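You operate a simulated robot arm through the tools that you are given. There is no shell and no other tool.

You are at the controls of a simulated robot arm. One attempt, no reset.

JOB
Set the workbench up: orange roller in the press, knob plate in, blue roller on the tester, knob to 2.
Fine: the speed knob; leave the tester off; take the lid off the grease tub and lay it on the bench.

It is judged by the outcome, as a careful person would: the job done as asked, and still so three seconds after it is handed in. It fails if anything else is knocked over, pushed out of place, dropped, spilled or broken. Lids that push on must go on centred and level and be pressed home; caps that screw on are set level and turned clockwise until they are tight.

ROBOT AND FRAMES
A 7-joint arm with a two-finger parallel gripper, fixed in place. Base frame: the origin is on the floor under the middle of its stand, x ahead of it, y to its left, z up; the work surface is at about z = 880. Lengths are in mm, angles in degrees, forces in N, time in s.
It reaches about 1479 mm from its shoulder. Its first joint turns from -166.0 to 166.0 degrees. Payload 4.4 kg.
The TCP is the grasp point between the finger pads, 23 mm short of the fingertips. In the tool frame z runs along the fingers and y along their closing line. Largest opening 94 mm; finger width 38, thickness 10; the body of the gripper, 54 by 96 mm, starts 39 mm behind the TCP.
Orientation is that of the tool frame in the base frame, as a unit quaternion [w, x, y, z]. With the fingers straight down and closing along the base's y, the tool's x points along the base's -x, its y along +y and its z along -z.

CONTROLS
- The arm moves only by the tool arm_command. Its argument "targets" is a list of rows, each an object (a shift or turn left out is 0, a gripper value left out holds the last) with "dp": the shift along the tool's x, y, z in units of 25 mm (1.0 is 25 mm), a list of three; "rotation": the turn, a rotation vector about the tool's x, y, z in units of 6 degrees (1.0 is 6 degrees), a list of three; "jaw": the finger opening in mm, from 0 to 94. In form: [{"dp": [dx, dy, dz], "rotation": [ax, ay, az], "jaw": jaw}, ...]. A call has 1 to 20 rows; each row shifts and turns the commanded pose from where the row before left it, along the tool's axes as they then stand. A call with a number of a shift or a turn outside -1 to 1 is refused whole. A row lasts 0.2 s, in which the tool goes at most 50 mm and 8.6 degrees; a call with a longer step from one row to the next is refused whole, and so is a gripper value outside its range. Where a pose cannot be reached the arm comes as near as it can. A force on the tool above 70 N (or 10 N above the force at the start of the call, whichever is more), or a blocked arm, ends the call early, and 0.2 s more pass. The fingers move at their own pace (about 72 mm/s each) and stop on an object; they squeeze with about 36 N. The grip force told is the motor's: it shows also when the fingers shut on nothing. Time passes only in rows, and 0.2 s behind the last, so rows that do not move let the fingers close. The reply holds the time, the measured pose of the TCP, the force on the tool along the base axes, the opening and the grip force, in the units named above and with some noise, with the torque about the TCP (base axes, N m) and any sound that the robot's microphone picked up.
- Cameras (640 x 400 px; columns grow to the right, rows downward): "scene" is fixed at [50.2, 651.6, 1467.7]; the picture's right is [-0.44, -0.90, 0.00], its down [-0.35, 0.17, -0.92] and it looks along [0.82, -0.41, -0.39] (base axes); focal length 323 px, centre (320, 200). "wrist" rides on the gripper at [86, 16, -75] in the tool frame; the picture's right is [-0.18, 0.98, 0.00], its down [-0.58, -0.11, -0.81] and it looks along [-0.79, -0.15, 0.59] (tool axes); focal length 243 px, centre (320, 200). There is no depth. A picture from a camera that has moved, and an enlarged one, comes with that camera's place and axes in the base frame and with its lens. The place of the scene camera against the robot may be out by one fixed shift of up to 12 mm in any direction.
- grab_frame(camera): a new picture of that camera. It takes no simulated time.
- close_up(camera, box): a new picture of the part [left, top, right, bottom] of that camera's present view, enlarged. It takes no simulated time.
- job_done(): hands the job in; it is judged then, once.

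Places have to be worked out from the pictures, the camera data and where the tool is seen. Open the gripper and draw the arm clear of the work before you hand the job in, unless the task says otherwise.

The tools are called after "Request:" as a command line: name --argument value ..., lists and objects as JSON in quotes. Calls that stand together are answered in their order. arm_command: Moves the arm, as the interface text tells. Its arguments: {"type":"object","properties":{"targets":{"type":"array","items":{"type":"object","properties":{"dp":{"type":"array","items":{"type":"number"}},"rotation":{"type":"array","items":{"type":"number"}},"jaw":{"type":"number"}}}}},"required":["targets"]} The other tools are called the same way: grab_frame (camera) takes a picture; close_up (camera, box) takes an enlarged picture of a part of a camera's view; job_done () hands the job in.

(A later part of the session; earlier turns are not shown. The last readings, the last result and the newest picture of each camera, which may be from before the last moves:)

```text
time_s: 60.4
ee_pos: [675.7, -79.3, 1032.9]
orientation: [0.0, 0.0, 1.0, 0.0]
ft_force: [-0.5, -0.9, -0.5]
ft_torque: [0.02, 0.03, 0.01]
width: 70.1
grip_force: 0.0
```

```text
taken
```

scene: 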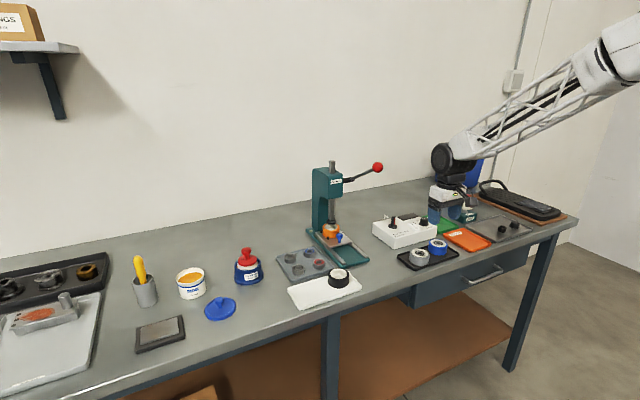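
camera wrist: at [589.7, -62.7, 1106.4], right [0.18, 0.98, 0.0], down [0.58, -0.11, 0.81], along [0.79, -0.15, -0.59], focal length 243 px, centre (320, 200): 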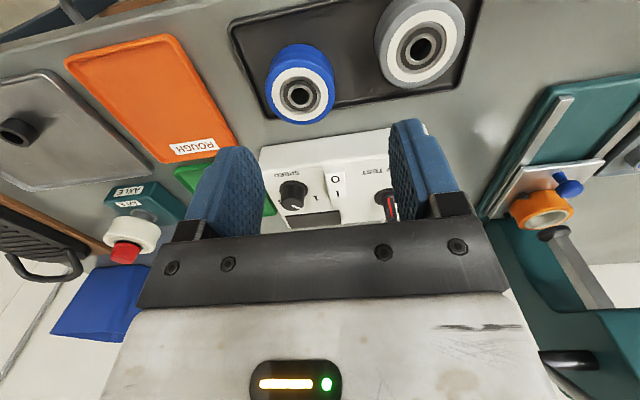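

Blue roller bore appears at about (696, -99). I'll enlarge for exact measures of the roller, its bore and the tray edges, plus the tester spindle.

Request:
close_up --camera "wrist" --box '[220, 10, 480, 150]'

Request:
close_up --camera "wrist" --box '[250, 120, 410, 240]'

Request:
close_up --camera "scene" --box '[370, 205, 460, 275]'

```text
2.46 times, centred on (350, 80) of wrist
camera zoom: at [589.7, -62.7, 1106.4], right [0.18, 0.98, 0.0], down [0.58, -0.11, 0.81], along [0.79, -0.15, -0.59], focal length 597 px, centre (246, 495)
```

zoom: 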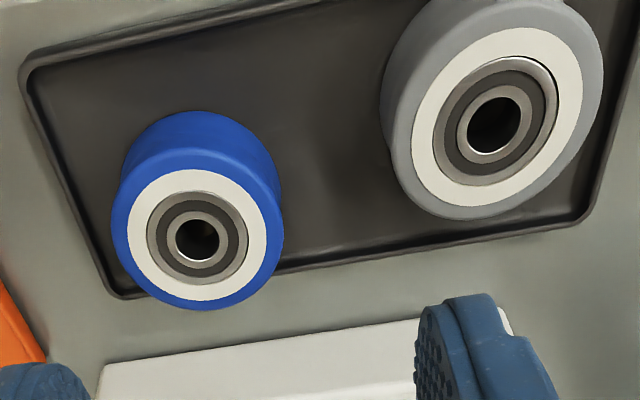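

```text
3.33 times, centred on (330, 180) of wrist
camera zoom: at [589.7, -62.7, 1106.4], right [0.18, 0.98, 0.0], down [0.58, -0.11, 0.81], along [0.79, -0.15, -0.59], focal length 809 px, centre (287, 267)
```

zoom: 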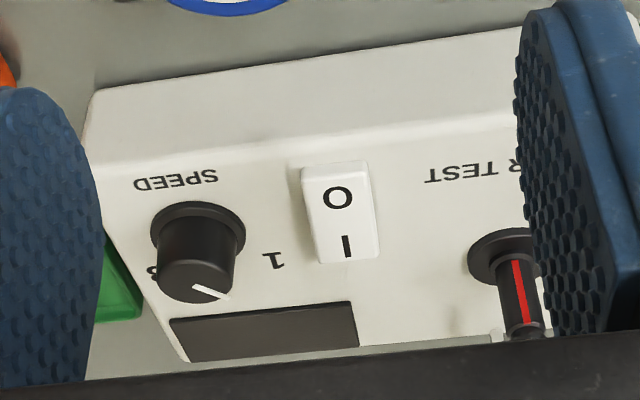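

```text
5.71 times, centred on (415, 240) of scene
camera zoom: at [50.2, 651.6, 1467.7], right [-0.44, -0.9, 0.0], down [-0.35, 0.17, -0.92], along [0.82, -0.41, -0.39], focal length 1847 px, centre (-223, -29)
```

zoom: 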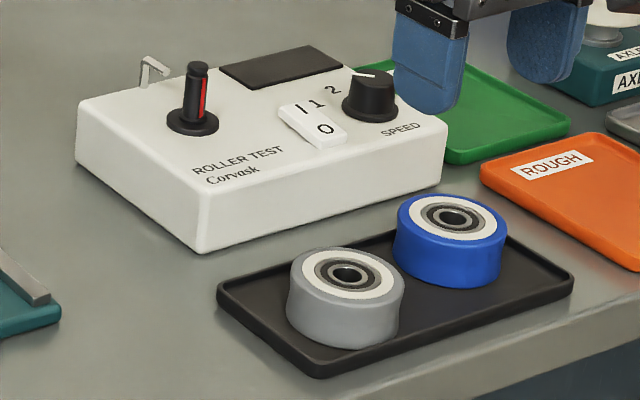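

Bore ≈15 mm, spindle ≈14 mm, so seating the blue roller will need care. While the gripper is empty I'll do the speed knob first: it is at (803, -134), top z≈949; moving above it with a 44 mm opening (keeps clear of the rocker at y ≥ -93).

Request:
arm_command --targets '[{"dp": [-0.85, -0.36, 0.1], "jaw": 44}, {"dp": [-0.85, -0.36, 0.1]}, {"dp": [-0.85, -0.36, 0.2]}, {"dp": [-0.85, -0.36, 0.2]}, {"dp": [-0.85, -0.36, 0.35]}, {"dp": [-0.85, -0.37, 0.35]}, {}, {}]'

Request:
grab_frame --camera "wrist"

Request:
close_up --camera "wrist" --box '[240, 60, 400, 180]'

Request:
close_up --camera "scene" --box '[380, 190, 460, 260]'

```text
time_s: 62.2
ee_pos: [801.3, -132.4, 999.1]
orientation: [-0.001, 0.001, 1.0, 0.0]
ft_force: [-0.2, 0.1, -0.5]
ft_torque: [-0.02, -0.02, -0.01]
width: 43.9
grip_force: 0.0
```

```text
taken
camera wrist: at [716.6, -117.0, 1073.8], right [0.18, 0.98, 0.0], down [0.58, -0.11, 0.81], along [0.79, -0.15, -0.59], focal length 243 px, centre (320, 200)
```

wrist: 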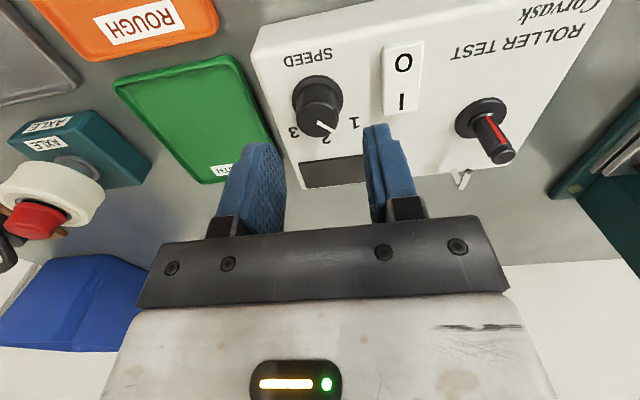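

```text
3.33 times, centred on (320, 120) of wrist
camera zoom: at [716.6, -117.0, 1073.8], right [0.18, 0.98, 0.0], down [0.58, -0.11, 0.81], along [0.79, -0.15, -0.59], focal length 809 px, centre (320, 467)
```

zoom: 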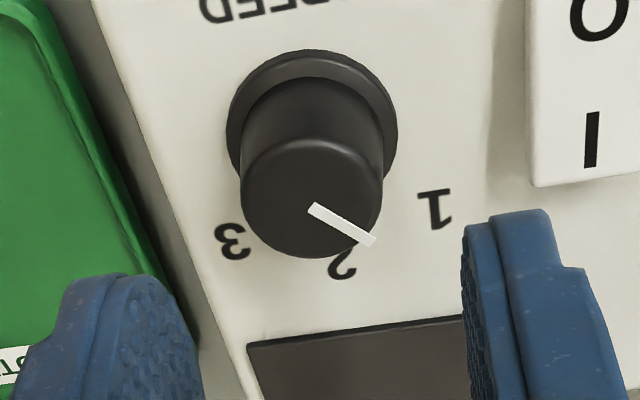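

```text
5.71 times, centred on (420, 225) of scene
camera zoom: at [50.2, 651.6, 1467.7], right [-0.44, -0.9, 0.0], down [-0.35, 0.17, -0.92], along [0.82, -0.41, -0.39], focal length 1847 px, centre (-251, 57)
```

zoom: 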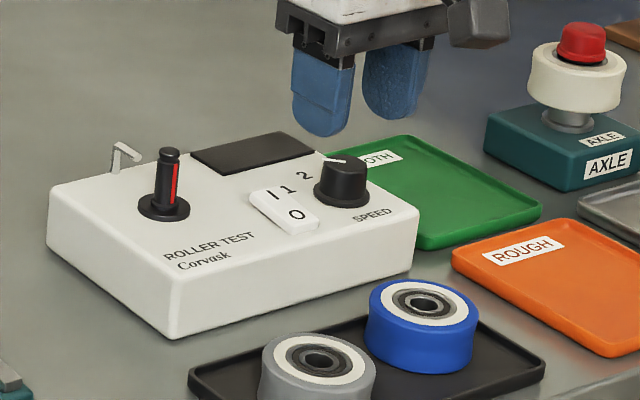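

The knob is centred at TCP + (0.8, -1.7), its pointer at 44°; the marks 1/2/3 lie at +42°, -1° and -42°, so 45° clockwise is right. Descending so the tips stop ~9 mm above the panel.

Request:
arm_command --targets '[{"dp": [-0.012, -0.022, 0.55]}, {"dp": [-0.01, -0.022, 0.55]}, {"dp": [-0.01, -0.022, 0.55]}, {}, {}]'

Request:
close_up --camera "wrist" --box '[220, 80, 420, 220]'

Request:
close_up --camera "scene" --box '[380, 190, 460, 260]'

```text
time_s: 63.4
ee_pos: [803.1, -133.8, 956.9]
orientation: [0.0, 0.0, 1.0, 0.0]
ft_force: [0.9, -0.1, 0.1]
ft_torque: [0.03, -0.03, 0.01]
width: 43.8
grip_force: 0.1
```

```text
2.86 times, centred on (320, 150) of wrist
camera zoom: at [717.1, -118.1, 1031.9], right [0.18, 0.98, 0.0], down [0.58, -0.11, 0.81], along [0.79, -0.15, -0.59], focal length 693 px, centre (320, 343)
```

zoom: 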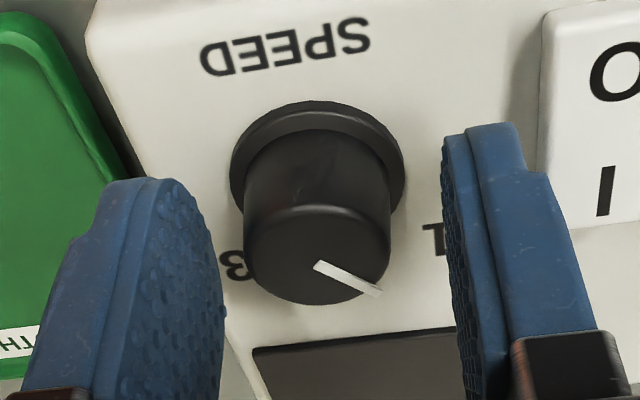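

```text
5.71 times, centred on (420, 225) of scene
camera zoom: at [50.2, 651.6, 1467.7], right [-0.44, -0.9, 0.0], down [-0.35, 0.17, -0.92], along [0.82, -0.41, -0.39], focal length 1847 px, centre (-251, 57)
```

zoom: 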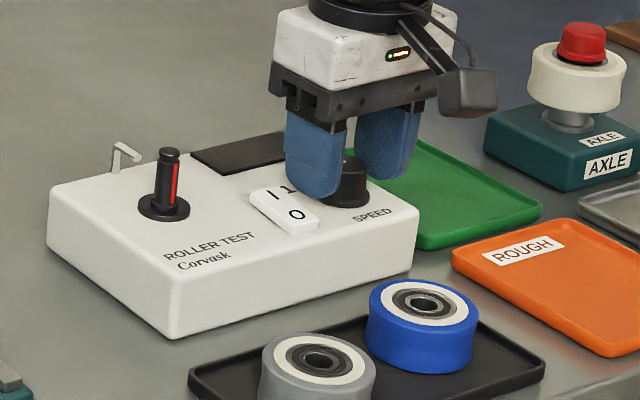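

The fingers straddle the knob and clear the rocker. I'll close on the knob and turn 45° clockwise (seen from above), i.e. +7.5 units about the tool's z.

Request:
arm_command --targets '[{"jaw": 15}, {}, {}, {}]'

Request:
close_up --camera "wrist" --box '[220, 80, 420, 220]'

```text
time_s: 64.4
ee_pos: [802.0, -134.9, 958.3]
orientation: [0.0, 0.0, 1.0, 0.0]
ft_force: [1.7, -29.8, -3.9]
ft_torque: [-0.74, -0.21, -0.05]
width: 26.9
grip_force: 45.4
```

```text
2.86 times, centred on (320, 150) of wrist
camera zoom: at [717.0, -118.9, 1032.0], right [0.18, 0.98, 0.0], down [0.58, -0.11, 0.81], along [0.79, -0.15, -0.59], focal length 693 px, centre (320, 343)
```

zoom: 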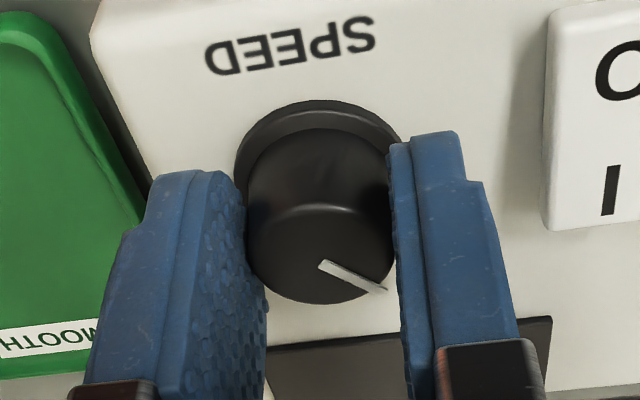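

The reaction of -30 N in y shows the knob is slightly to the -y side of my centreline (the arm gave ~1 mm, the tester didn't move). I'll shift 1.5 mm that way to relax the side load before turning.

Request:
arm_command --targets '[{"dp": [0, -0.04, 0]}, {"dp": [0, -0.03, 0]}, {}]'

```text
time_s: 65.2
ee_pos: [803.5, -135.1, 957.8]
orientation: [0.0, 0.0, 1.0, 0.0]
ft_force: [-2.1, 10.4, -3.5]
ft_torque: [0.26, -0.1, 0.03]
width: 26.5
grip_force: 45.0
```

Now +10 N the other way; a 0.4 mm correction balances it. Then I'll turn the knob in steps.

Request:
arm_command --targets '[{"dp": [0, 0.018, 0]}, {"rotation": [0, 0, 0.75]}, {"rotation": [0, 0, 0.75]}, {"rotation": [0, 0, 0.75]}, {"rotation": [0, 0, 0.75]}, {}]'

Request:
close_up --camera "wrist" --box '[220, 80, 420, 220]'

```text
time_s: 66.6
ee_pos: [803.4, -134.5, 957.4]
orientation: [-0.001, 0.157, 0.988, 0.001]
ft_force: [-13.9, 50.7, -2.9]
ft_torque: [0.94, -0.08, 0.1]
width: 26.9
grip_force: 44.7
```

```text
2.86 times, centred on (320, 150) of wrist
camera zoom: at [726.5, -92.6, 1032.1], right [0.48, 0.88, 0.0], down [0.52, -0.28, 0.81], along [0.71, -0.39, -0.59], focal length 693 px, centre (320, 343)
```

zoom: 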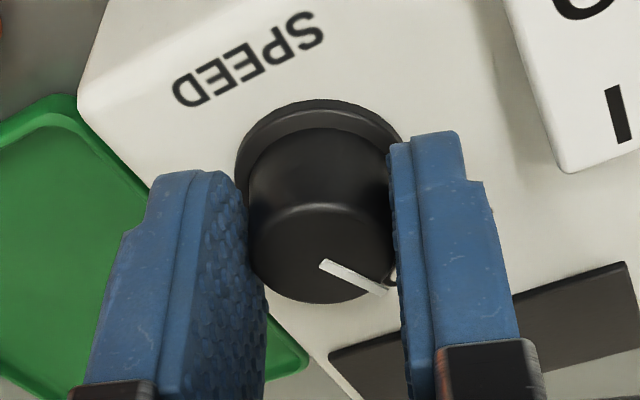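

The knob turns with the grip (18° so far), but there's now a 50 N side load toward +y. I'll shift ~1.5 mm along that load to relax it and see how it responds.

Request:
arm_command --targets '[{"dp": [0.017, 0.026, 0]}, {"dp": [0.017, 0.026, 0]}, {}]'

```text
time_s: 67.4
ee_pos: [803.4, -134.5, 958.2]
orientation: [0.0, 0.156, 0.988, -0.001]
ft_force: [-10.9, 18.6, -5.9]
ft_torque: [0.48, 0.3, 0.04]
width: 26.5
grip_force: 45.1
```

The side load dropped to about 20 N. A little more shift, then I'll continue turning 9° and check.

Request:
arm_command --targets '[{"dp": [0.026, 0.024, 0]}, {"rotation": [0, 0, 0.75]}, {"rotation": [0, 0, 0.75]}, {}]'

```text
time_s: 68.4
ee_pos: [802.7, -134.6, 957.3]
orientation: [0.001, 0.234, 0.972, 0.0]
ft_force: [24.2, -28.8, -19.7]
ft_torque: [-0.62, -0.56, -0.05]
width: 26.7
grip_force: 45.1
```

Load flipped to (24, -29, -20) N; I'll relax it the other way by about a millimetre and keep turning the remaining 18°.

Request:
arm_command --targets '[{"dp": [-0.035, -0.018, 0.02]}, {"rotation": [0, 0, 0.5]}, {"rotation": [0, 0, 0.5]}, {}]'

Request:
close_up --camera "wrist" --box '[220, 80, 420, 220]'

```text
time_s: 69.4
ee_pos: [802.4, -133.9, 958.7]
orientation: [0.0, 0.284, 0.959, 0.001]
ft_force: [-1.3, -13.7, 4.5]
ft_torque: [-0.08, 0.51, -0.03]
width: 26.8
grip_force: 44.8
```

```text
2.86 times, centred on (320, 150) of wrist
camera zoom: at [740.2, -73.5, 1032.1], right [0.69, 0.72, 0.0], down [0.43, -0.41, 0.81], along [0.58, -0.56, -0.59], focal length 693 px, centre (320, 343)
```

zoom: 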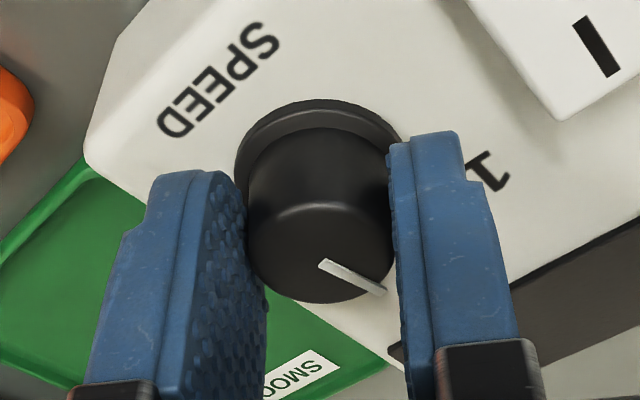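

33° done, pointer still turning with the grip, loads small. Turning the remaining 12° in two parts.

Request:
arm_command --targets '[{"dp": [0, -0.015, 0]}, {"rotation": [0, 0, 0.5]}, {"rotation": [0, 0, 0.5]}, {}]'

```text
time_s: 70.4
ee_pos: [803.6, -134.4, 958.3]
orientation: [0.0, 0.334, 0.943, 0.0]
ft_force: [7.1, 9.3, 10.9]
ft_torque: [0.34, -0.13, 0.02]
width: 26.8
grip_force: 45.1
```

Loads are small at 39°; finishing the last 6°.

Request:
arm_command --targets '[{"rotation": [0, 0, 0.5]}, {"rotation": [0, 0, 0.5]}, {}]'

Request:
close_up --camera "wrist" --box '[220, 80, 420, 220]'

Request:
close_up --camera "scene" --box '[380, 190, 460, 260]'

```text
time_s: 71.2
ee_pos: [803.9, -135.5, 957.9]
orientation: [0.0, 0.382, 0.924, 0.0]
ft_force: [19.1, 20.1, 11.6]
ft_torque: [0.32, -0.61, 0.08]
width: 26.9
grip_force: 44.8
```

```text
2.86 times, centred on (320, 150) of wrist
camera zoom: at [754.3, -61.3, 1032.1], right [0.83, 0.56, 0.0], down [0.33, -0.49, 0.81], along [0.46, -0.67, -0.59], focal length 693 px, centre (320, 343)
```

zoom: 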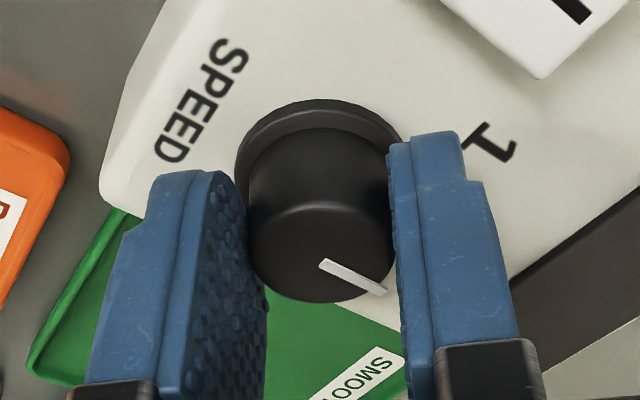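

```text
5.71 times, centred on (420, 225) of scene
camera zoom: at [50.2, 651.6, 1467.7], right [-0.44, -0.9, 0.0], down [-0.35, 0.17, -0.92], along [0.82, -0.41, -0.39], focal length 1847 px, centre (-251, 57)
```

zoom: 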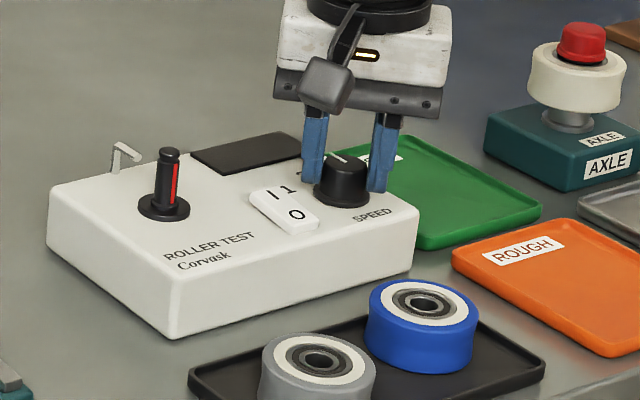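

The grip has turned 45° in total. I'll release (only to 38 mm, keeping clear of the rocker) and rise to check the pointer.

Request:
arm_command --targets '[{"dp": [-0.01, 0.03, 0]}, {"jaw": 38}, {}, {"dp": [0, 0, -0.4]}, {"dp": [0, 0, -0.8]}, {"dp": [0, 0, -0.8]}, {"dp": [0, 0, -0.8]}, {}]'

Request:
grab_frame --camera "wrist"

Request:
close_up --camera "wrist" --box '[240, 40, 400, 160]'

Request:
close_up --camera "scene" --box '[380, 200, 450, 260]'

```text
time_s: 73.0
ee_pos: [805.0, -133.5, 1028.9]
orientation: [0.001, 0.382, 0.924, 0.0]
ft_force: [0.5, -0.2, 0.2]
ft_torque: [-0.03, -0.03, -0.02]
width: 38.1
grip_force: 0.1
```

```text
taken
camera wrist: at [755.4, -61.0, 1102.6], right [0.83, 0.56, 0.0], down [0.33, -0.49, 0.81], along [0.46, -0.67, -0.59], focal length 243 px, centre (320, 200)
```

wrist: 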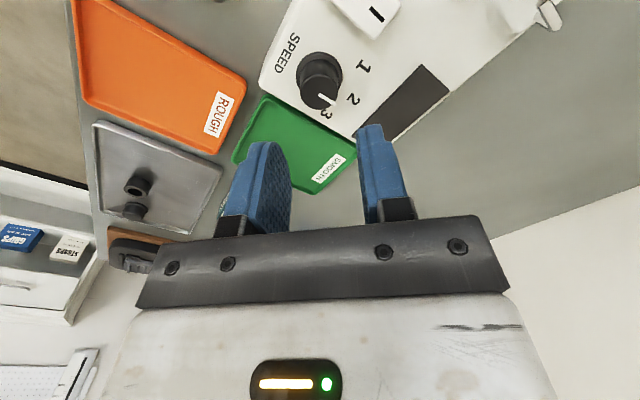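

```text
3.33 times, centred on (320, 100) of wrist
camera zoom: at [755.4, -61.0, 1102.6], right [0.83, 0.56, 0.0], down [0.33, -0.49, 0.81], along [0.46, -0.67, -0.59], focal length 809 px, centre (320, 533)
```

zoom: 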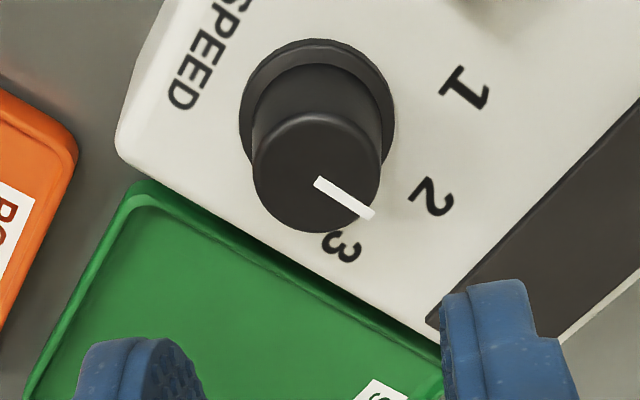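

```text
6.67 times, centred on (415, 230) of scene
camera zoom: at [50.2, 651.6, 1467.7], right [-0.44, -0.9, 0.0], down [-0.35, 0.17, -0.92], along [0.82, -0.41, -0.39], focal length 2155 px, centre (-313, 0)
```

zoom: 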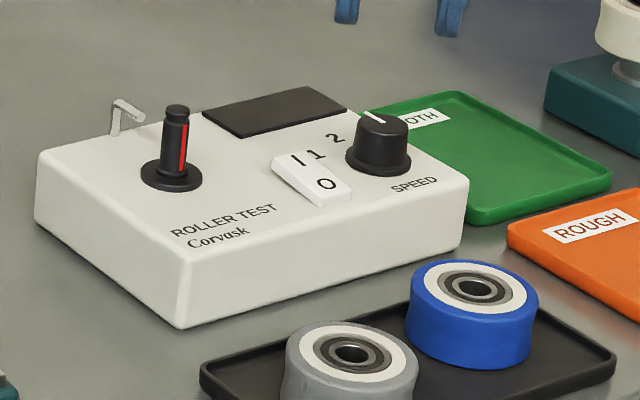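

The pointer now reads about 0–1°, aligned with the "2" mark. I'll rotate the tool back to square, open up, and move above the tester's spindle to measure it closely before fetching the blue roller.

Request:
arm_command --targets '[{"rotation": [0, 0, -0.9375]}, {"rotation": [0, 0, -0.9375]}, {"rotation": [0, 0, -0.9375]}, {"rotation": [0, 0, -0.9375]}, {"rotation": [0, 0, -0.9375]}, {"rotation": [0, 0, -0.9375]}, {"rotation": [0, 0, -0.9375]}, {"rotation": [0, 0, -0.9375], "jaw": 70}, {}]'

Request:
grab_frame --camera "wrist"

Request:
close_up --camera "wrist" --box '[240, 30, 400, 150]'

```text
time_s: 75.0
ee_pos: [803.5, -134.4, 1027.5]
orientation: [0.0, -0.001, 1.0, -0.001]
ft_force: [0.4, 0.2, -0.3]
ft_torque: [0.0, -0.01, -0.02]
width: 69.9
grip_force: 0.0
```

```text
taken
camera wrist: at [717.3, -118.2, 1102.0], right [0.18, 0.98, 0.0], down [0.58, -0.11, 0.81], along [0.79, -0.15, -0.59], focal length 243 px, centre (320, 200)
```

wrist: 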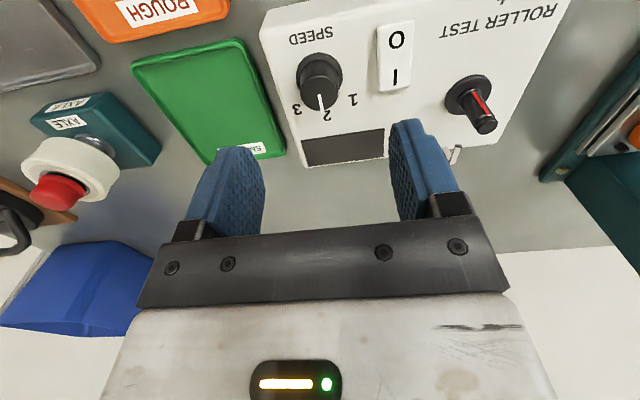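

```text
3.33 times, centred on (320, 90) of wrist
camera zoom: at [717.3, -118.2, 1102.0], right [0.18, 0.98, 0.0], down [0.58, -0.11, 0.81], along [0.79, -0.15, -0.59], focal length 809 px, centre (320, 567)
```

zoom: 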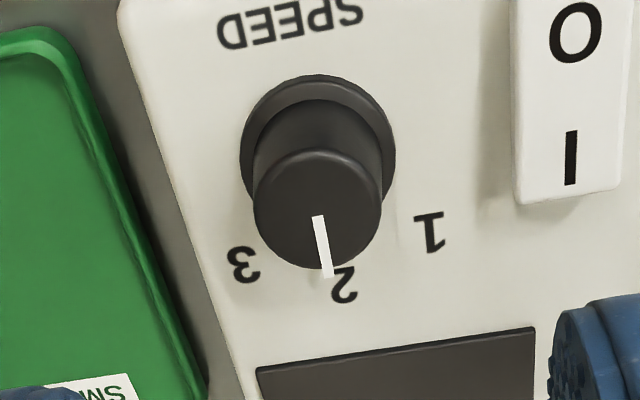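

Seen square-on, the pointer (0.8°) lines up with "2" (-0.2°), and the rocker is untouched. Now moving above the spindle for a close measurement.

Request:
arm_command --targets '[{"dp": [-0.27, 0.87, 0.2]}, {"dp": [-0.27, 0.87, 0.2]}, {"dp": [-0.27, 0.87, 0.2]}, {"dp": [-0.27, 0.87, 0.3]}, {"dp": [-0.27, 0.87, 0.3]}, {}, {}]'

Request:
grab_frame --camera "wrist"

Request:
close_up --camera "wrist" --box '[260, 80, 380, 200]'

Request:
close_up --camera "scene" --box '[360, 150, 450, 260]'

```text
time_s: 76.6
ee_pos: [837.2, -26.0, 999.3]
orientation: [0.0, 0.001, 1.0, 0.0]
ft_force: [0.8, 0.1, 0.2]
ft_torque: [-0.02, -0.01, 0.0]
width: 70.1
grip_force: 0.0
```

```text
taken
camera wrist: at [751.6, -9.7, 1072.9], right [0.18, 0.98, 0.0], down [0.58, -0.11, 0.81], along [0.79, -0.15, -0.59], focal length 243 px, centre (320, 200)
```

wrist: 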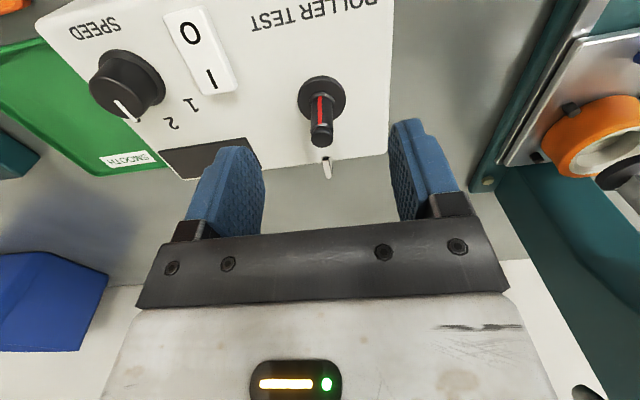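

```text
3.33 times, centred on (320, 140) of wrist
camera zoom: at [751.6, -9.7, 1072.9], right [0.18, 0.98, 0.0], down [0.58, -0.11, 0.81], along [0.79, -0.15, -0.59], focal length 809 px, centre (320, 400)
```

zoom: 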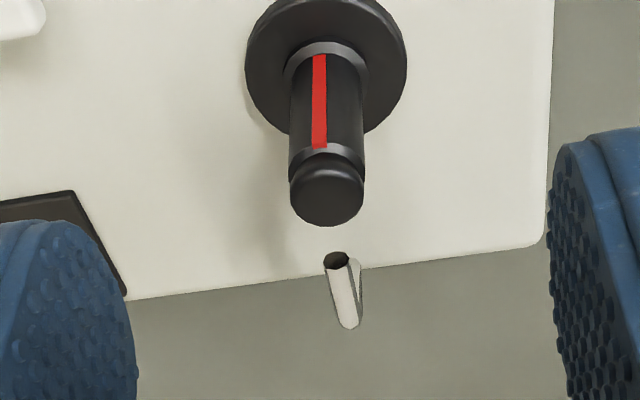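

```text
3.64 times, centred on (405, 205) of scene
camera zoom: at [50.2, 651.6, 1467.7], right [-0.44, -0.9, 0.0], down [-0.35, 0.17, -0.92], along [0.82, -0.41, -0.39], focal length 1175 px, centre (11, 182)
```

zoom: 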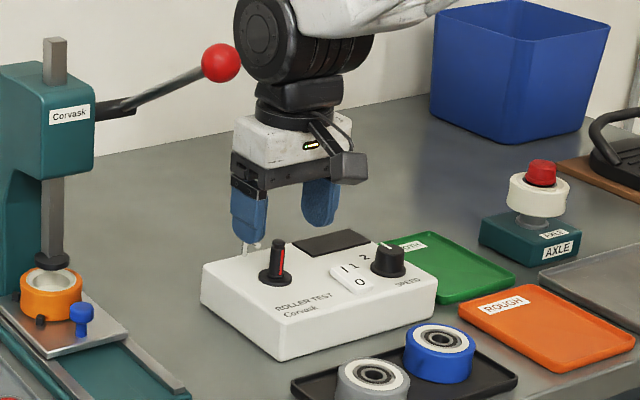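

I have a clear view of the spindle (with a rounded tip). To triangulate it accurately with the same camera I'll step the tool back exactly 30 mm in x and take a second view.

Request:
arm_command --targets '[{"dp": [0.6, 0, 0]}, {"dp": [0.6, 0, 0]}, {}, {}]'

Request:
close_up --camera "wrist" --box '[260, 100, 380, 220]'

Request:
close_up --camera "wrist" --box '[290, 110, 350, 170]'

```text
time_s: 77.6
ee_pos: [808.2, -25.3, 997.7]
orientation: [0.0, 0.001, 1.0, 0.0]
ft_force: [1.1, 0.9, 0.5]
ft_torque: [0.02, 0.02, -0.02]
width: 69.9
grip_force: 0.0
```

```text
3.33 times, centred on (320, 160) of wrist
camera zoom: at [721.5, -9.2, 1072.4], right [0.18, 0.98, 0.0], down [0.58, -0.11, 0.81], along [0.79, -0.15, -0.59], focal length 809 px, centre (320, 333)
```

zoom: 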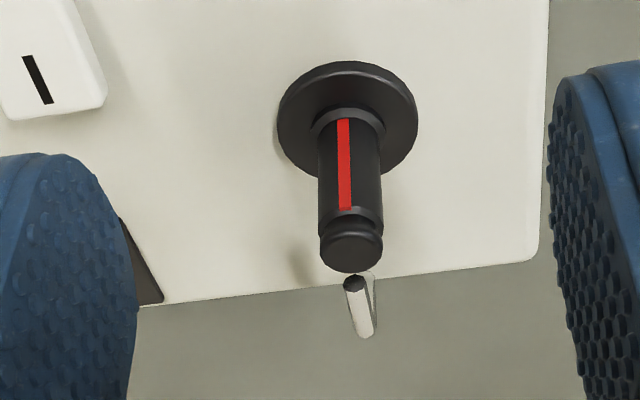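

```text
6.67 times, centred on (320, 140) of wrist
camera zoom: at [721.5, -9.2, 1072.4], right [0.18, 0.98, 0.0], down [0.58, -0.11, 0.81], along [0.79, -0.15, -0.59], focal length 1618 px, centre (320, 600)
```

zoom: 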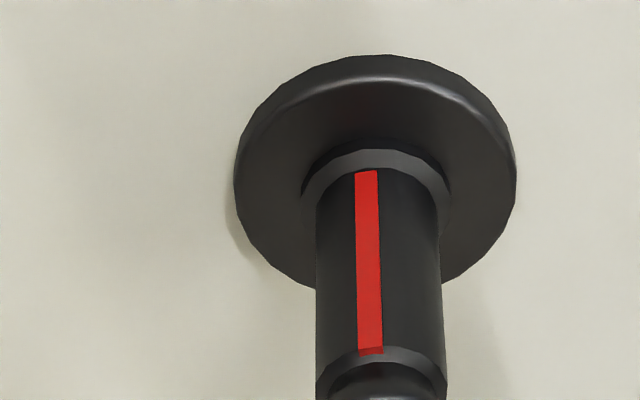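

Stripe triangulation puts the spindle axis ~88 mm ahead of the first camera position. For a more accurate, nearly top-down view I'll move 80 mm forward in x at this height so the spindle appears near the top of the wrist image.

Request:
arm_command --targets '[{"dp": [-0.8, 0, 0]}, {"dp": [-0.8, 0, 0]}, {"dp": [-0.8, 0, 0]}, {"dp": [-0.8, 0, 0]}, {}, {}]'

Request:
close_up --camera "wrist" --box '[260, 0, 380, 120]'

Request:
close_up --camera "wrist" --box '[290, 0, 350, 60]'

Request:
close_up --camera "scene" --box '[360, 150, 450, 260]'

```text
time_s: 79.0
ee_pos: [888.6, -25.5, 998.8]
orientation: [0.0, 0.0, 1.0, 0.0]
ft_force: [0.1, -0.4, 0.2]
ft_torque: [-0.01, 0.01, -0.02]
width: 70.1
grip_force: 0.0
```

```text
3.33 times, centred on (320, 60) of wrist
camera zoom: at [803.0, -9.0, 1072.8], right [0.18, 0.98, 0.0], down [0.58, -0.11, 0.81], along [0.79, -0.15, -0.59], focal length 809 px, centre (320, 667)
```

zoom: 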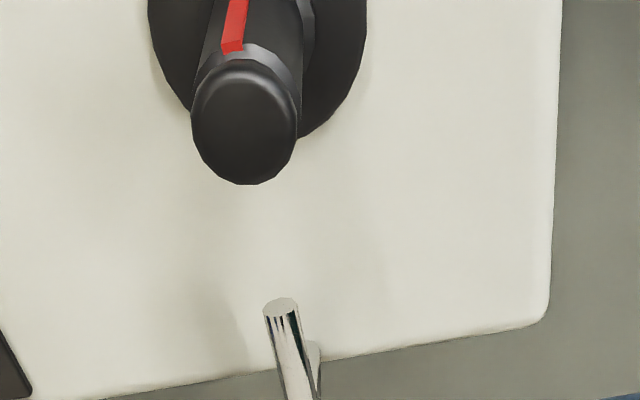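

```text
6.67 times, centred on (320, 30) of wrist
camera zoom: at [803.0, -9.0, 1072.8], right [0.18, 0.98, 0.0], down [0.58, -0.11, 0.81], along [0.79, -0.15, -0.59], focal length 1618 px, centre (320, 1333)
```

zoom: 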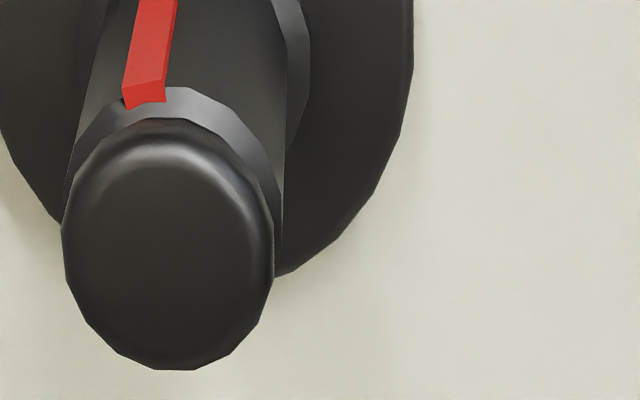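

```text
3.64 times, centred on (405, 205) of scene
camera zoom: at [50.2, 651.6, 1467.7], right [-0.44, -0.9, 0.0], down [-0.35, 0.17, -0.92], along [0.82, -0.41, -0.39], focal length 1175 px, centre (11, 182)
```

zoom: 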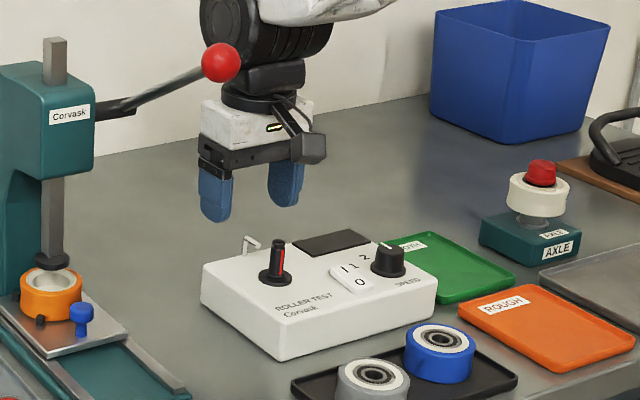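

Three views agree: spindle axis at P1 + (0.6, 0.6), tip ring at z≈965, where P1 is the first viewing pose. Now I'll take the equivalent near-top-down view of the blue roller's bore, keeping exact count of commanded moves.

Request:
arm_command --targets '[{"dp": [0.9, 0, 0]}, {"dp": [0.9, 0, 0]}, {"dp": [0.9, 0, 0]}, {"dp": [0.78, -0.747, 0.376]}, {"dp": [0.78, -0.747, 0.376]}, {"dp": [0.78, -0.747, 0.376]}, {"dp": [0.78, -0.747, 0.376]}, {}, {}]'

Request:
close_up --camera "wrist" --box '[230, 0, 390, 120]'

Request:
close_up --camera "wrist" --box '[290, 0, 350, 60]'

Request:
grab_frame --camera "wrist"

```text
time_s: 81.0
ee_pos: [743.8, -101.5, 960.4]
orientation: [-0.001, 0.0, 1.0, 0.0]
ft_force: [0.6, -0.3, -0.7]
ft_torque: [-0.01, -0.02, -0.02]
width: 70.0
grip_force: 0.1
```

```text
3.33 times, centred on (310, 60) of wrist
camera zoom: at [656.8, -84.6, 1034.6], right [0.18, 0.98, 0.0], down [0.58, -0.11, 0.81], along [0.79, -0.15, -0.59], focal length 809 px, centre (353, 667)
```

zoom: 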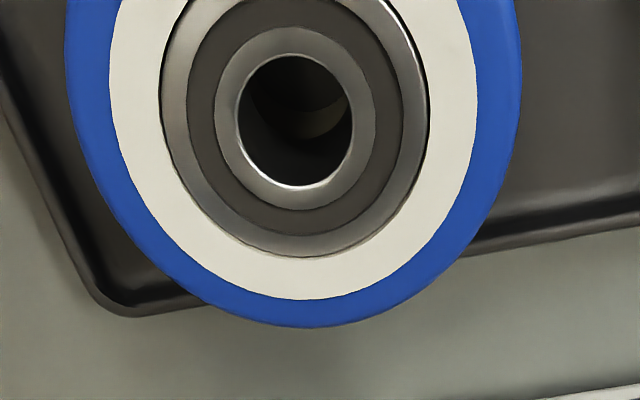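

```text
6.67 times, centred on (320, 30) of wrist
camera zoom: at [656.8, -84.6, 1034.6], right [0.18, 0.98, 0.0], down [0.58, -0.11, 0.81], along [0.79, -0.15, -0.59], focal length 1618 px, centre (320, 1333)
```

zoom: 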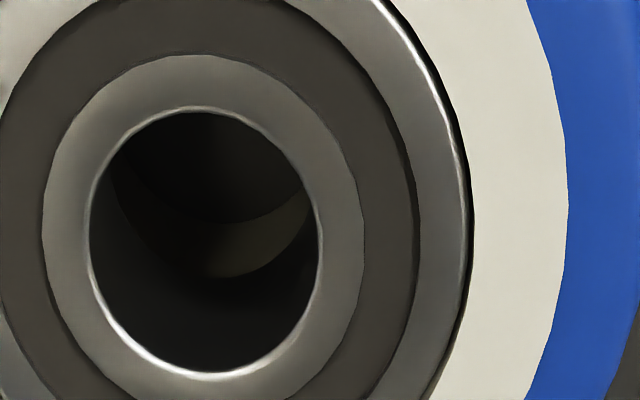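

```text
taken
camera wrist: at [656.8, -84.6, 1034.6], right [0.18, 0.98, 0.0], down [0.58, -0.11, 0.81], along [0.79, -0.15, -0.59], focal length 243 px, centre (320, 200)
```

wrist: 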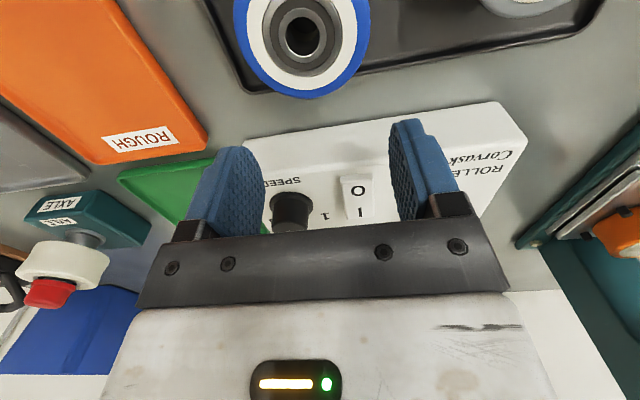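

The bore (Ø15.0) sits at nearly the same pixel as the spindle tip (Ø12.5, shaft ≈13.4) did – about 0.8 mm radial clearance. One more view shifted exactly 40 mm back will pin down the roller's height and x.

Request:
arm_command --targets '[{"dp": [0.8, 0, 0]}, {"dp": [0.8, 0, 0]}, {}, {}]'

Request:
close_up --camera "wrist" --box '[260, 60, 340, 120]'

Request:
close_up --camera "wrist" --box '[220, 20, 420, 170]'

```text
time_s: 82.0
ee_pos: [703.0, -99.7, 961.5]
orientation: [0.0, 0.0, 1.0, 0.001]
ft_force: [0.0, 0.3, -0.1]
ft_torque: [-0.01, 0.0, -0.01]
width: 69.7
grip_force: 0.1
```

```text
6.67 times, centred on (300, 90) of wrist
camera zoom: at [616.5, -83.5, 1035.1], right [0.18, 0.98, 0.0], down [0.58, -0.11, 0.81], along [0.79, -0.15, -0.59], focal length 1618 px, centre (453, 933)
```

zoom: 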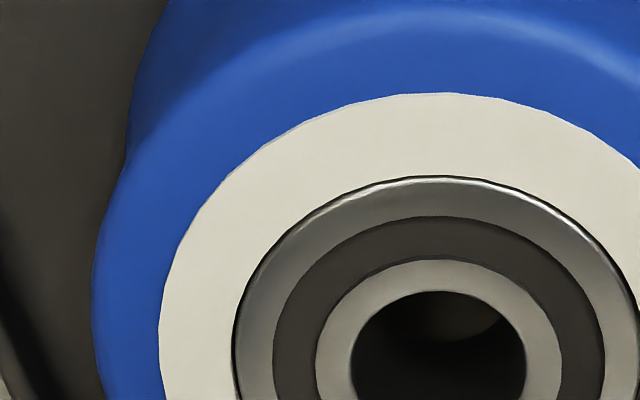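

```text
2.67 times, centred on (320, 95) of wrist
camera zoom: at [616.5, -83.5, 1035.1], right [0.18, 0.98, 0.0], down [0.58, -0.11, 0.81], along [0.79, -0.15, -0.59], focal length 647 px, centre (320, 480)
```

zoom: 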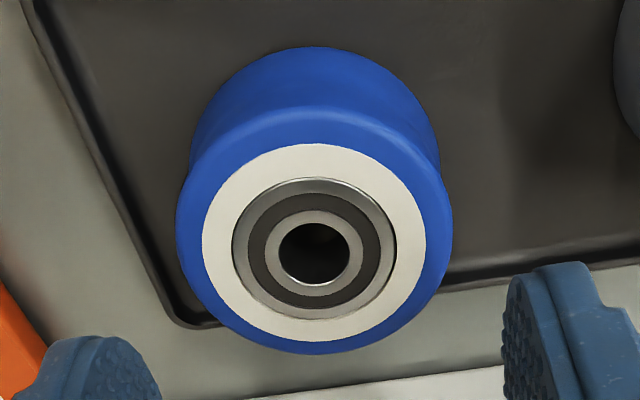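

Triangulation gives the bore at P1 − 140.4 mm in x (≈697.6) with top z≈914.5, so the pick-to-place displacement is 141.0 mm in x. I'll now lower over the roller (dx −4.9, dz −40) with the fingers open 70 mm, stopping just above the tray rim height.

Request:
arm_command --targets '[{"dp": [0.049, 0, 0.4]}, {"dp": [0.049, 0, 0.4]}, {"dp": [0.049, 0, 0.4]}, {"dp": [0.049, 0, 0.4]}, {}, {}]'

Request:
grab_frame --camera "wrist"

Request:
close_up --camera "scene" --box '[390, 215, 470, 275]'

```text
time_s: 83.4
ee_pos: [698.2, -100.7, 921.3]
orientation: [0.0, 0.0, 1.0, 0.0]
ft_force: [0.5, 0.7, 0.2]
ft_torque: [0.02, 0.05, 0.02]
width: 70.2
grip_force: 0.1
```

```text
taken
camera wrist: at [611.5, -84.0, 994.7], right [0.18, 0.98, 0.0], down [0.58, -0.11, 0.81], along [0.79, -0.15, -0.59], focal length 243 px, centre (320, 200)
```

wrist: 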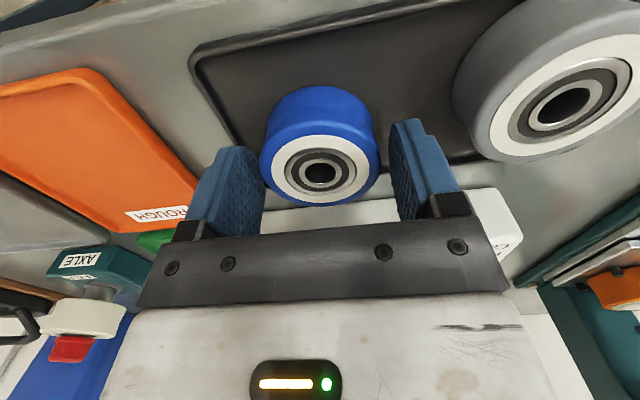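

```text
6.67 times, centred on (430, 245) of scene
camera zoom: at [50.2, 651.6, 1467.7], right [-0.44, -0.9, 0.0], down [-0.35, 0.17, -0.92], along [0.82, -0.41, -0.39], focal length 2155 px, centre (-413, -100)
```

zoom: 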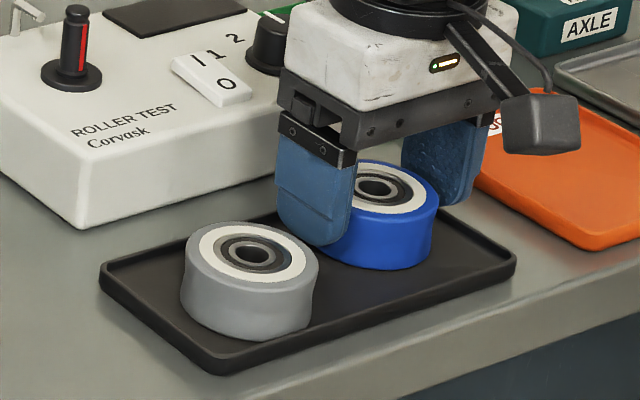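

Aligned: the bore is centred between the pads and no contact yet. Lowering 3 mm more (tips ≈895, above the tray rim) and closing on the roller.

Request:
arm_command --targets '[{"dp": [0, 0, 0.12]}, {}, {"jaw": 45}, {}, {}]'

Request:
close_up --camera "wrist" --box '[240, 80, 400, 220]'

```text
time_s: 84.6
ee_pos: [697.2, -99.5, 916.8]
orientation: [0.0, 0.0, 1.0, 0.0]
ft_force: [0.0, -1.0, 0.5]
ft_torque: [0.02, -0.03, 0.0]
width: 59.1
grip_force: 36.3
```

```text
2.86 times, centred on (320, 150) of wrist
camera zoom: at [611.4, -83.8, 991.5], right [0.18, 0.98, 0.0], down [0.58, -0.11, 0.81], along [0.79, -0.15, -0.59], focal length 693 px, centre (320, 343)
```

zoom: 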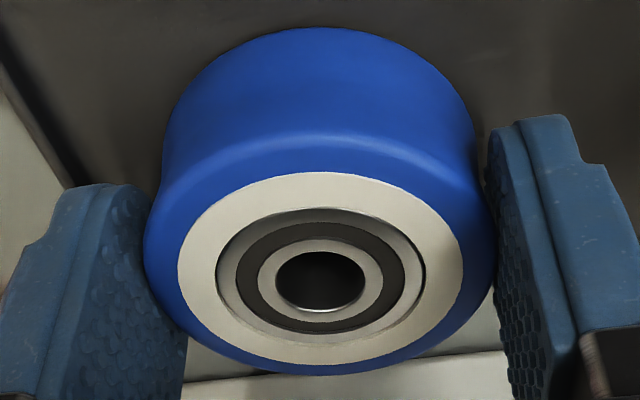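

Gripped at 59.1 mm with the bore dead-centre between the pads (u=320). I'll lift 95 mm vertically, then carry it by exactly (+141.0, +75.3) mm to above the spindle.

Request:
arm_command --targets '[{"dp": [0, 0, -0.1]}, {"dp": [0, 0, -0.2]}, {"dp": [0, 0, -0.7]}, {"dp": [0, 0, -0.9]}, {"dp": [0, 0, -0.95]}, {"dp": [0, 0, -0.95]}, {}]'

Request:
grab_frame --camera "wrist"

Request:
close_up --camera "scene" --box '[370, 150, 480, 280]'

```text
time_s: 86.2
ee_pos: [698.4, -99.8, 1012.6]
orientation: [0.001, 0.0, 1.0, 0.0]
ft_force: [-0.2, -0.3, -1.7]
ft_torque: [-0.01, 0.02, 0.02]
width: 59.4
grip_force: 36.1
```

```text
taken
camera wrist: at [612.2, -84.8, 1086.9], right [0.18, 0.98, 0.0], down [0.58, -0.11, 0.81], along [0.79, -0.15, -0.59], focal length 243 px, centre (320, 200)
```

wrist: 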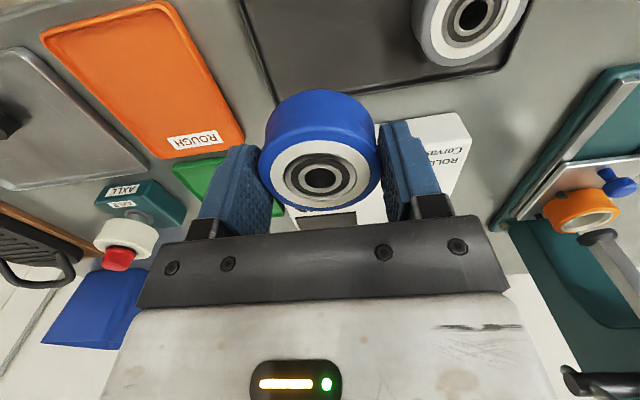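

```text
3.08 times, centred on (425, 215) of scene
camera zoom: at [50.2, 651.6, 1467.7], right [-0.44, -0.9, 0.0], down [-0.35, 0.17, -0.92], along [0.82, -0.41, -0.39], focal length 994 px, centre (-3, 154)
```

zoom: 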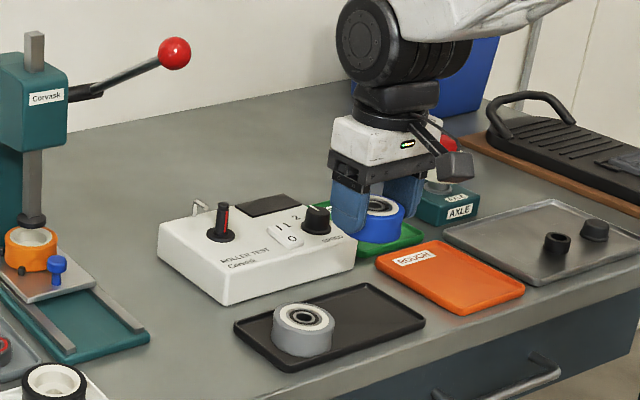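

The roller is held level. Carrying it over to the spindle.

Request:
arm_command --targets '[{"dp": [-0.94, 0.502, 0]}, {"dp": [-0.94, 0.502, 0]}, {"dp": [-0.94, 0.502, 0]}, {"dp": [-0.94, 0.502, 0]}, {"dp": [-0.94, 0.502, 0]}, {"dp": [-0.94, 0.502, 0]}, {}, {}]'

Request:
grab_frame --camera "wrist"

Request:
close_up --camera "wrist" --box '[240, 80, 400, 220]'

Request:
close_up --camera "scene" --box '[350, 180, 430, 260]'

```text
time_s: 88.0
ee_pos: [837.1, -25.5, 1011.4]
orientation: [0.0, 0.0, 1.0, 0.0]
ft_force: [-0.1, 0.5, -0.9]
ft_torque: [0.02, 0.0, 0.01]
width: 59.3
grip_force: 36.2
```

```text
taken
camera wrist: at [752.0, -8.1, 1086.6], right [0.18, 0.98, 0.0], down [0.58, -0.11, 0.81], along [0.79, -0.15, -0.59], focal length 243 px, centre (320, 200)
```

wrist: 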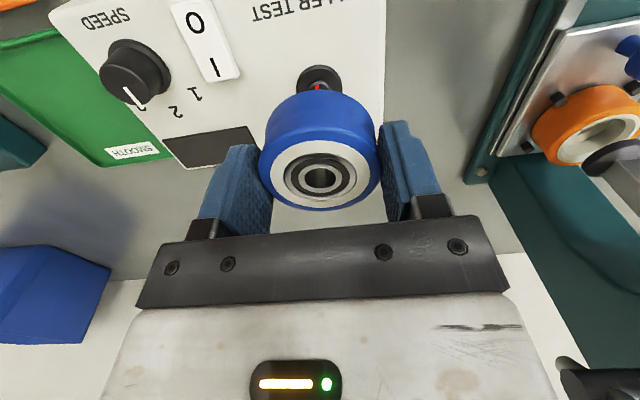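

```text
2.86 times, centred on (320, 150) of wrist
camera zoom: at [752.0, -8.1, 1086.6], right [0.18, 0.98, 0.0], down [0.58, -0.11, 0.81], along [0.79, -0.15, -0.59], focal length 693 px, centre (320, 343)
```

zoom: 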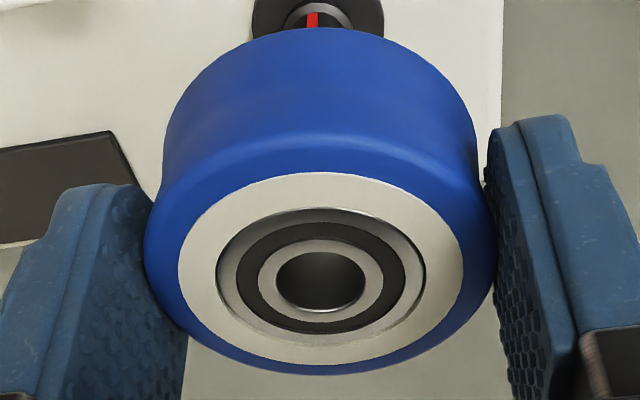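

```text
5.00 times, centred on (390, 220) of scene
camera zoom: at [50.2, 651.6, 1467.7], right [-0.44, -0.9, 0.0], down [-0.35, 0.17, -0.92], along [0.82, -0.41, -0.39], focal length 1616 px, centre (-30, 100)
```

zoom: 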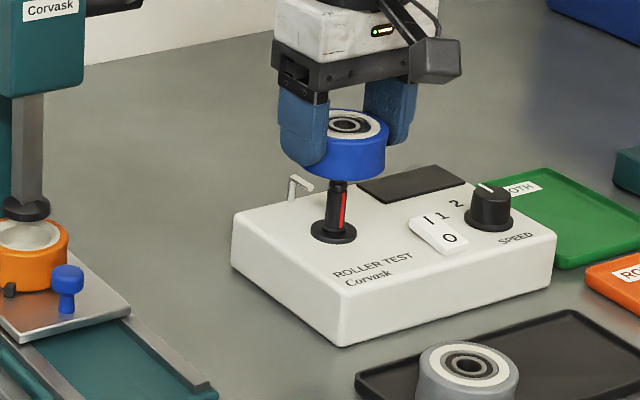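

The scene view lets me double-check alignment of the bore axis with the spindle; I'll enlarge it further before lowering.

Request:
close_up --camera "scene" --box '[370, 195, 410, 235]'

Request:
close_up --camera "wrist" --box '[290, 60, 350, 100]'

Request:
close_up --camera "wrist" --box '[290, 150, 350, 210]'

```text
10.00 times, centred on (390, 215) of scene
camera zoom: at [50.2, 651.6, 1467.7], right [-0.44, -0.9, 0.0], down [-0.35, 0.17, -0.92], along [0.82, -0.41, -0.39], focal length 3232 px, centre (-380, 50)
```

zoom: 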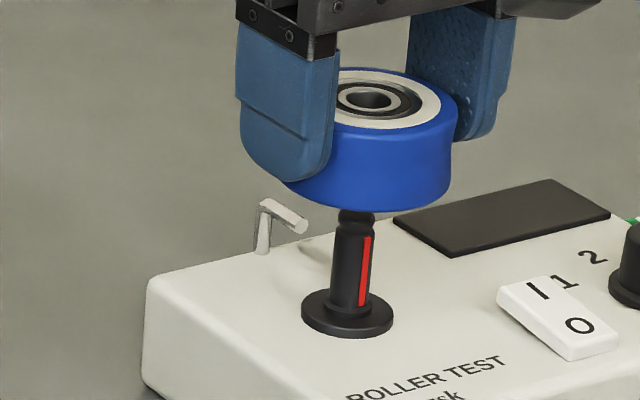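

```text
10.00 times, centred on (320, 80) of wrist
camera zoom: at [752.0, -8.1, 1086.6], right [0.18, 0.98, 0.0], down [0.58, -0.11, 0.81], along [0.79, -0.15, -0.59], focal length 2426 px, centre (320, 1400)
```

zoom: 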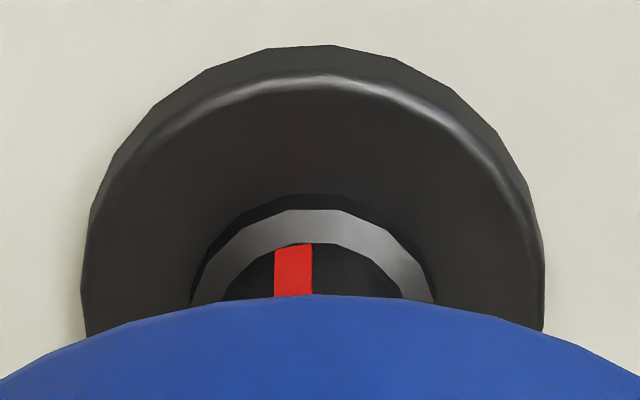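

```text
6.67 times, centred on (320, 180) of wrist
camera zoom: at [752.0, -8.1, 1086.6], right [0.18, 0.98, 0.0], down [0.58, -0.11, 0.81], along [0.79, -0.15, -0.59], focal length 1618 px, centre (320, 333)
```

zoom: 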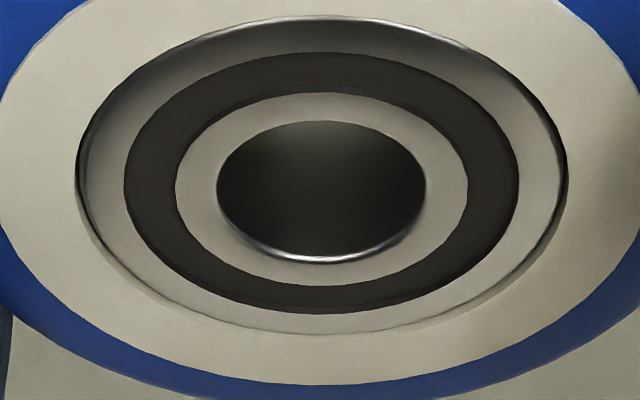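

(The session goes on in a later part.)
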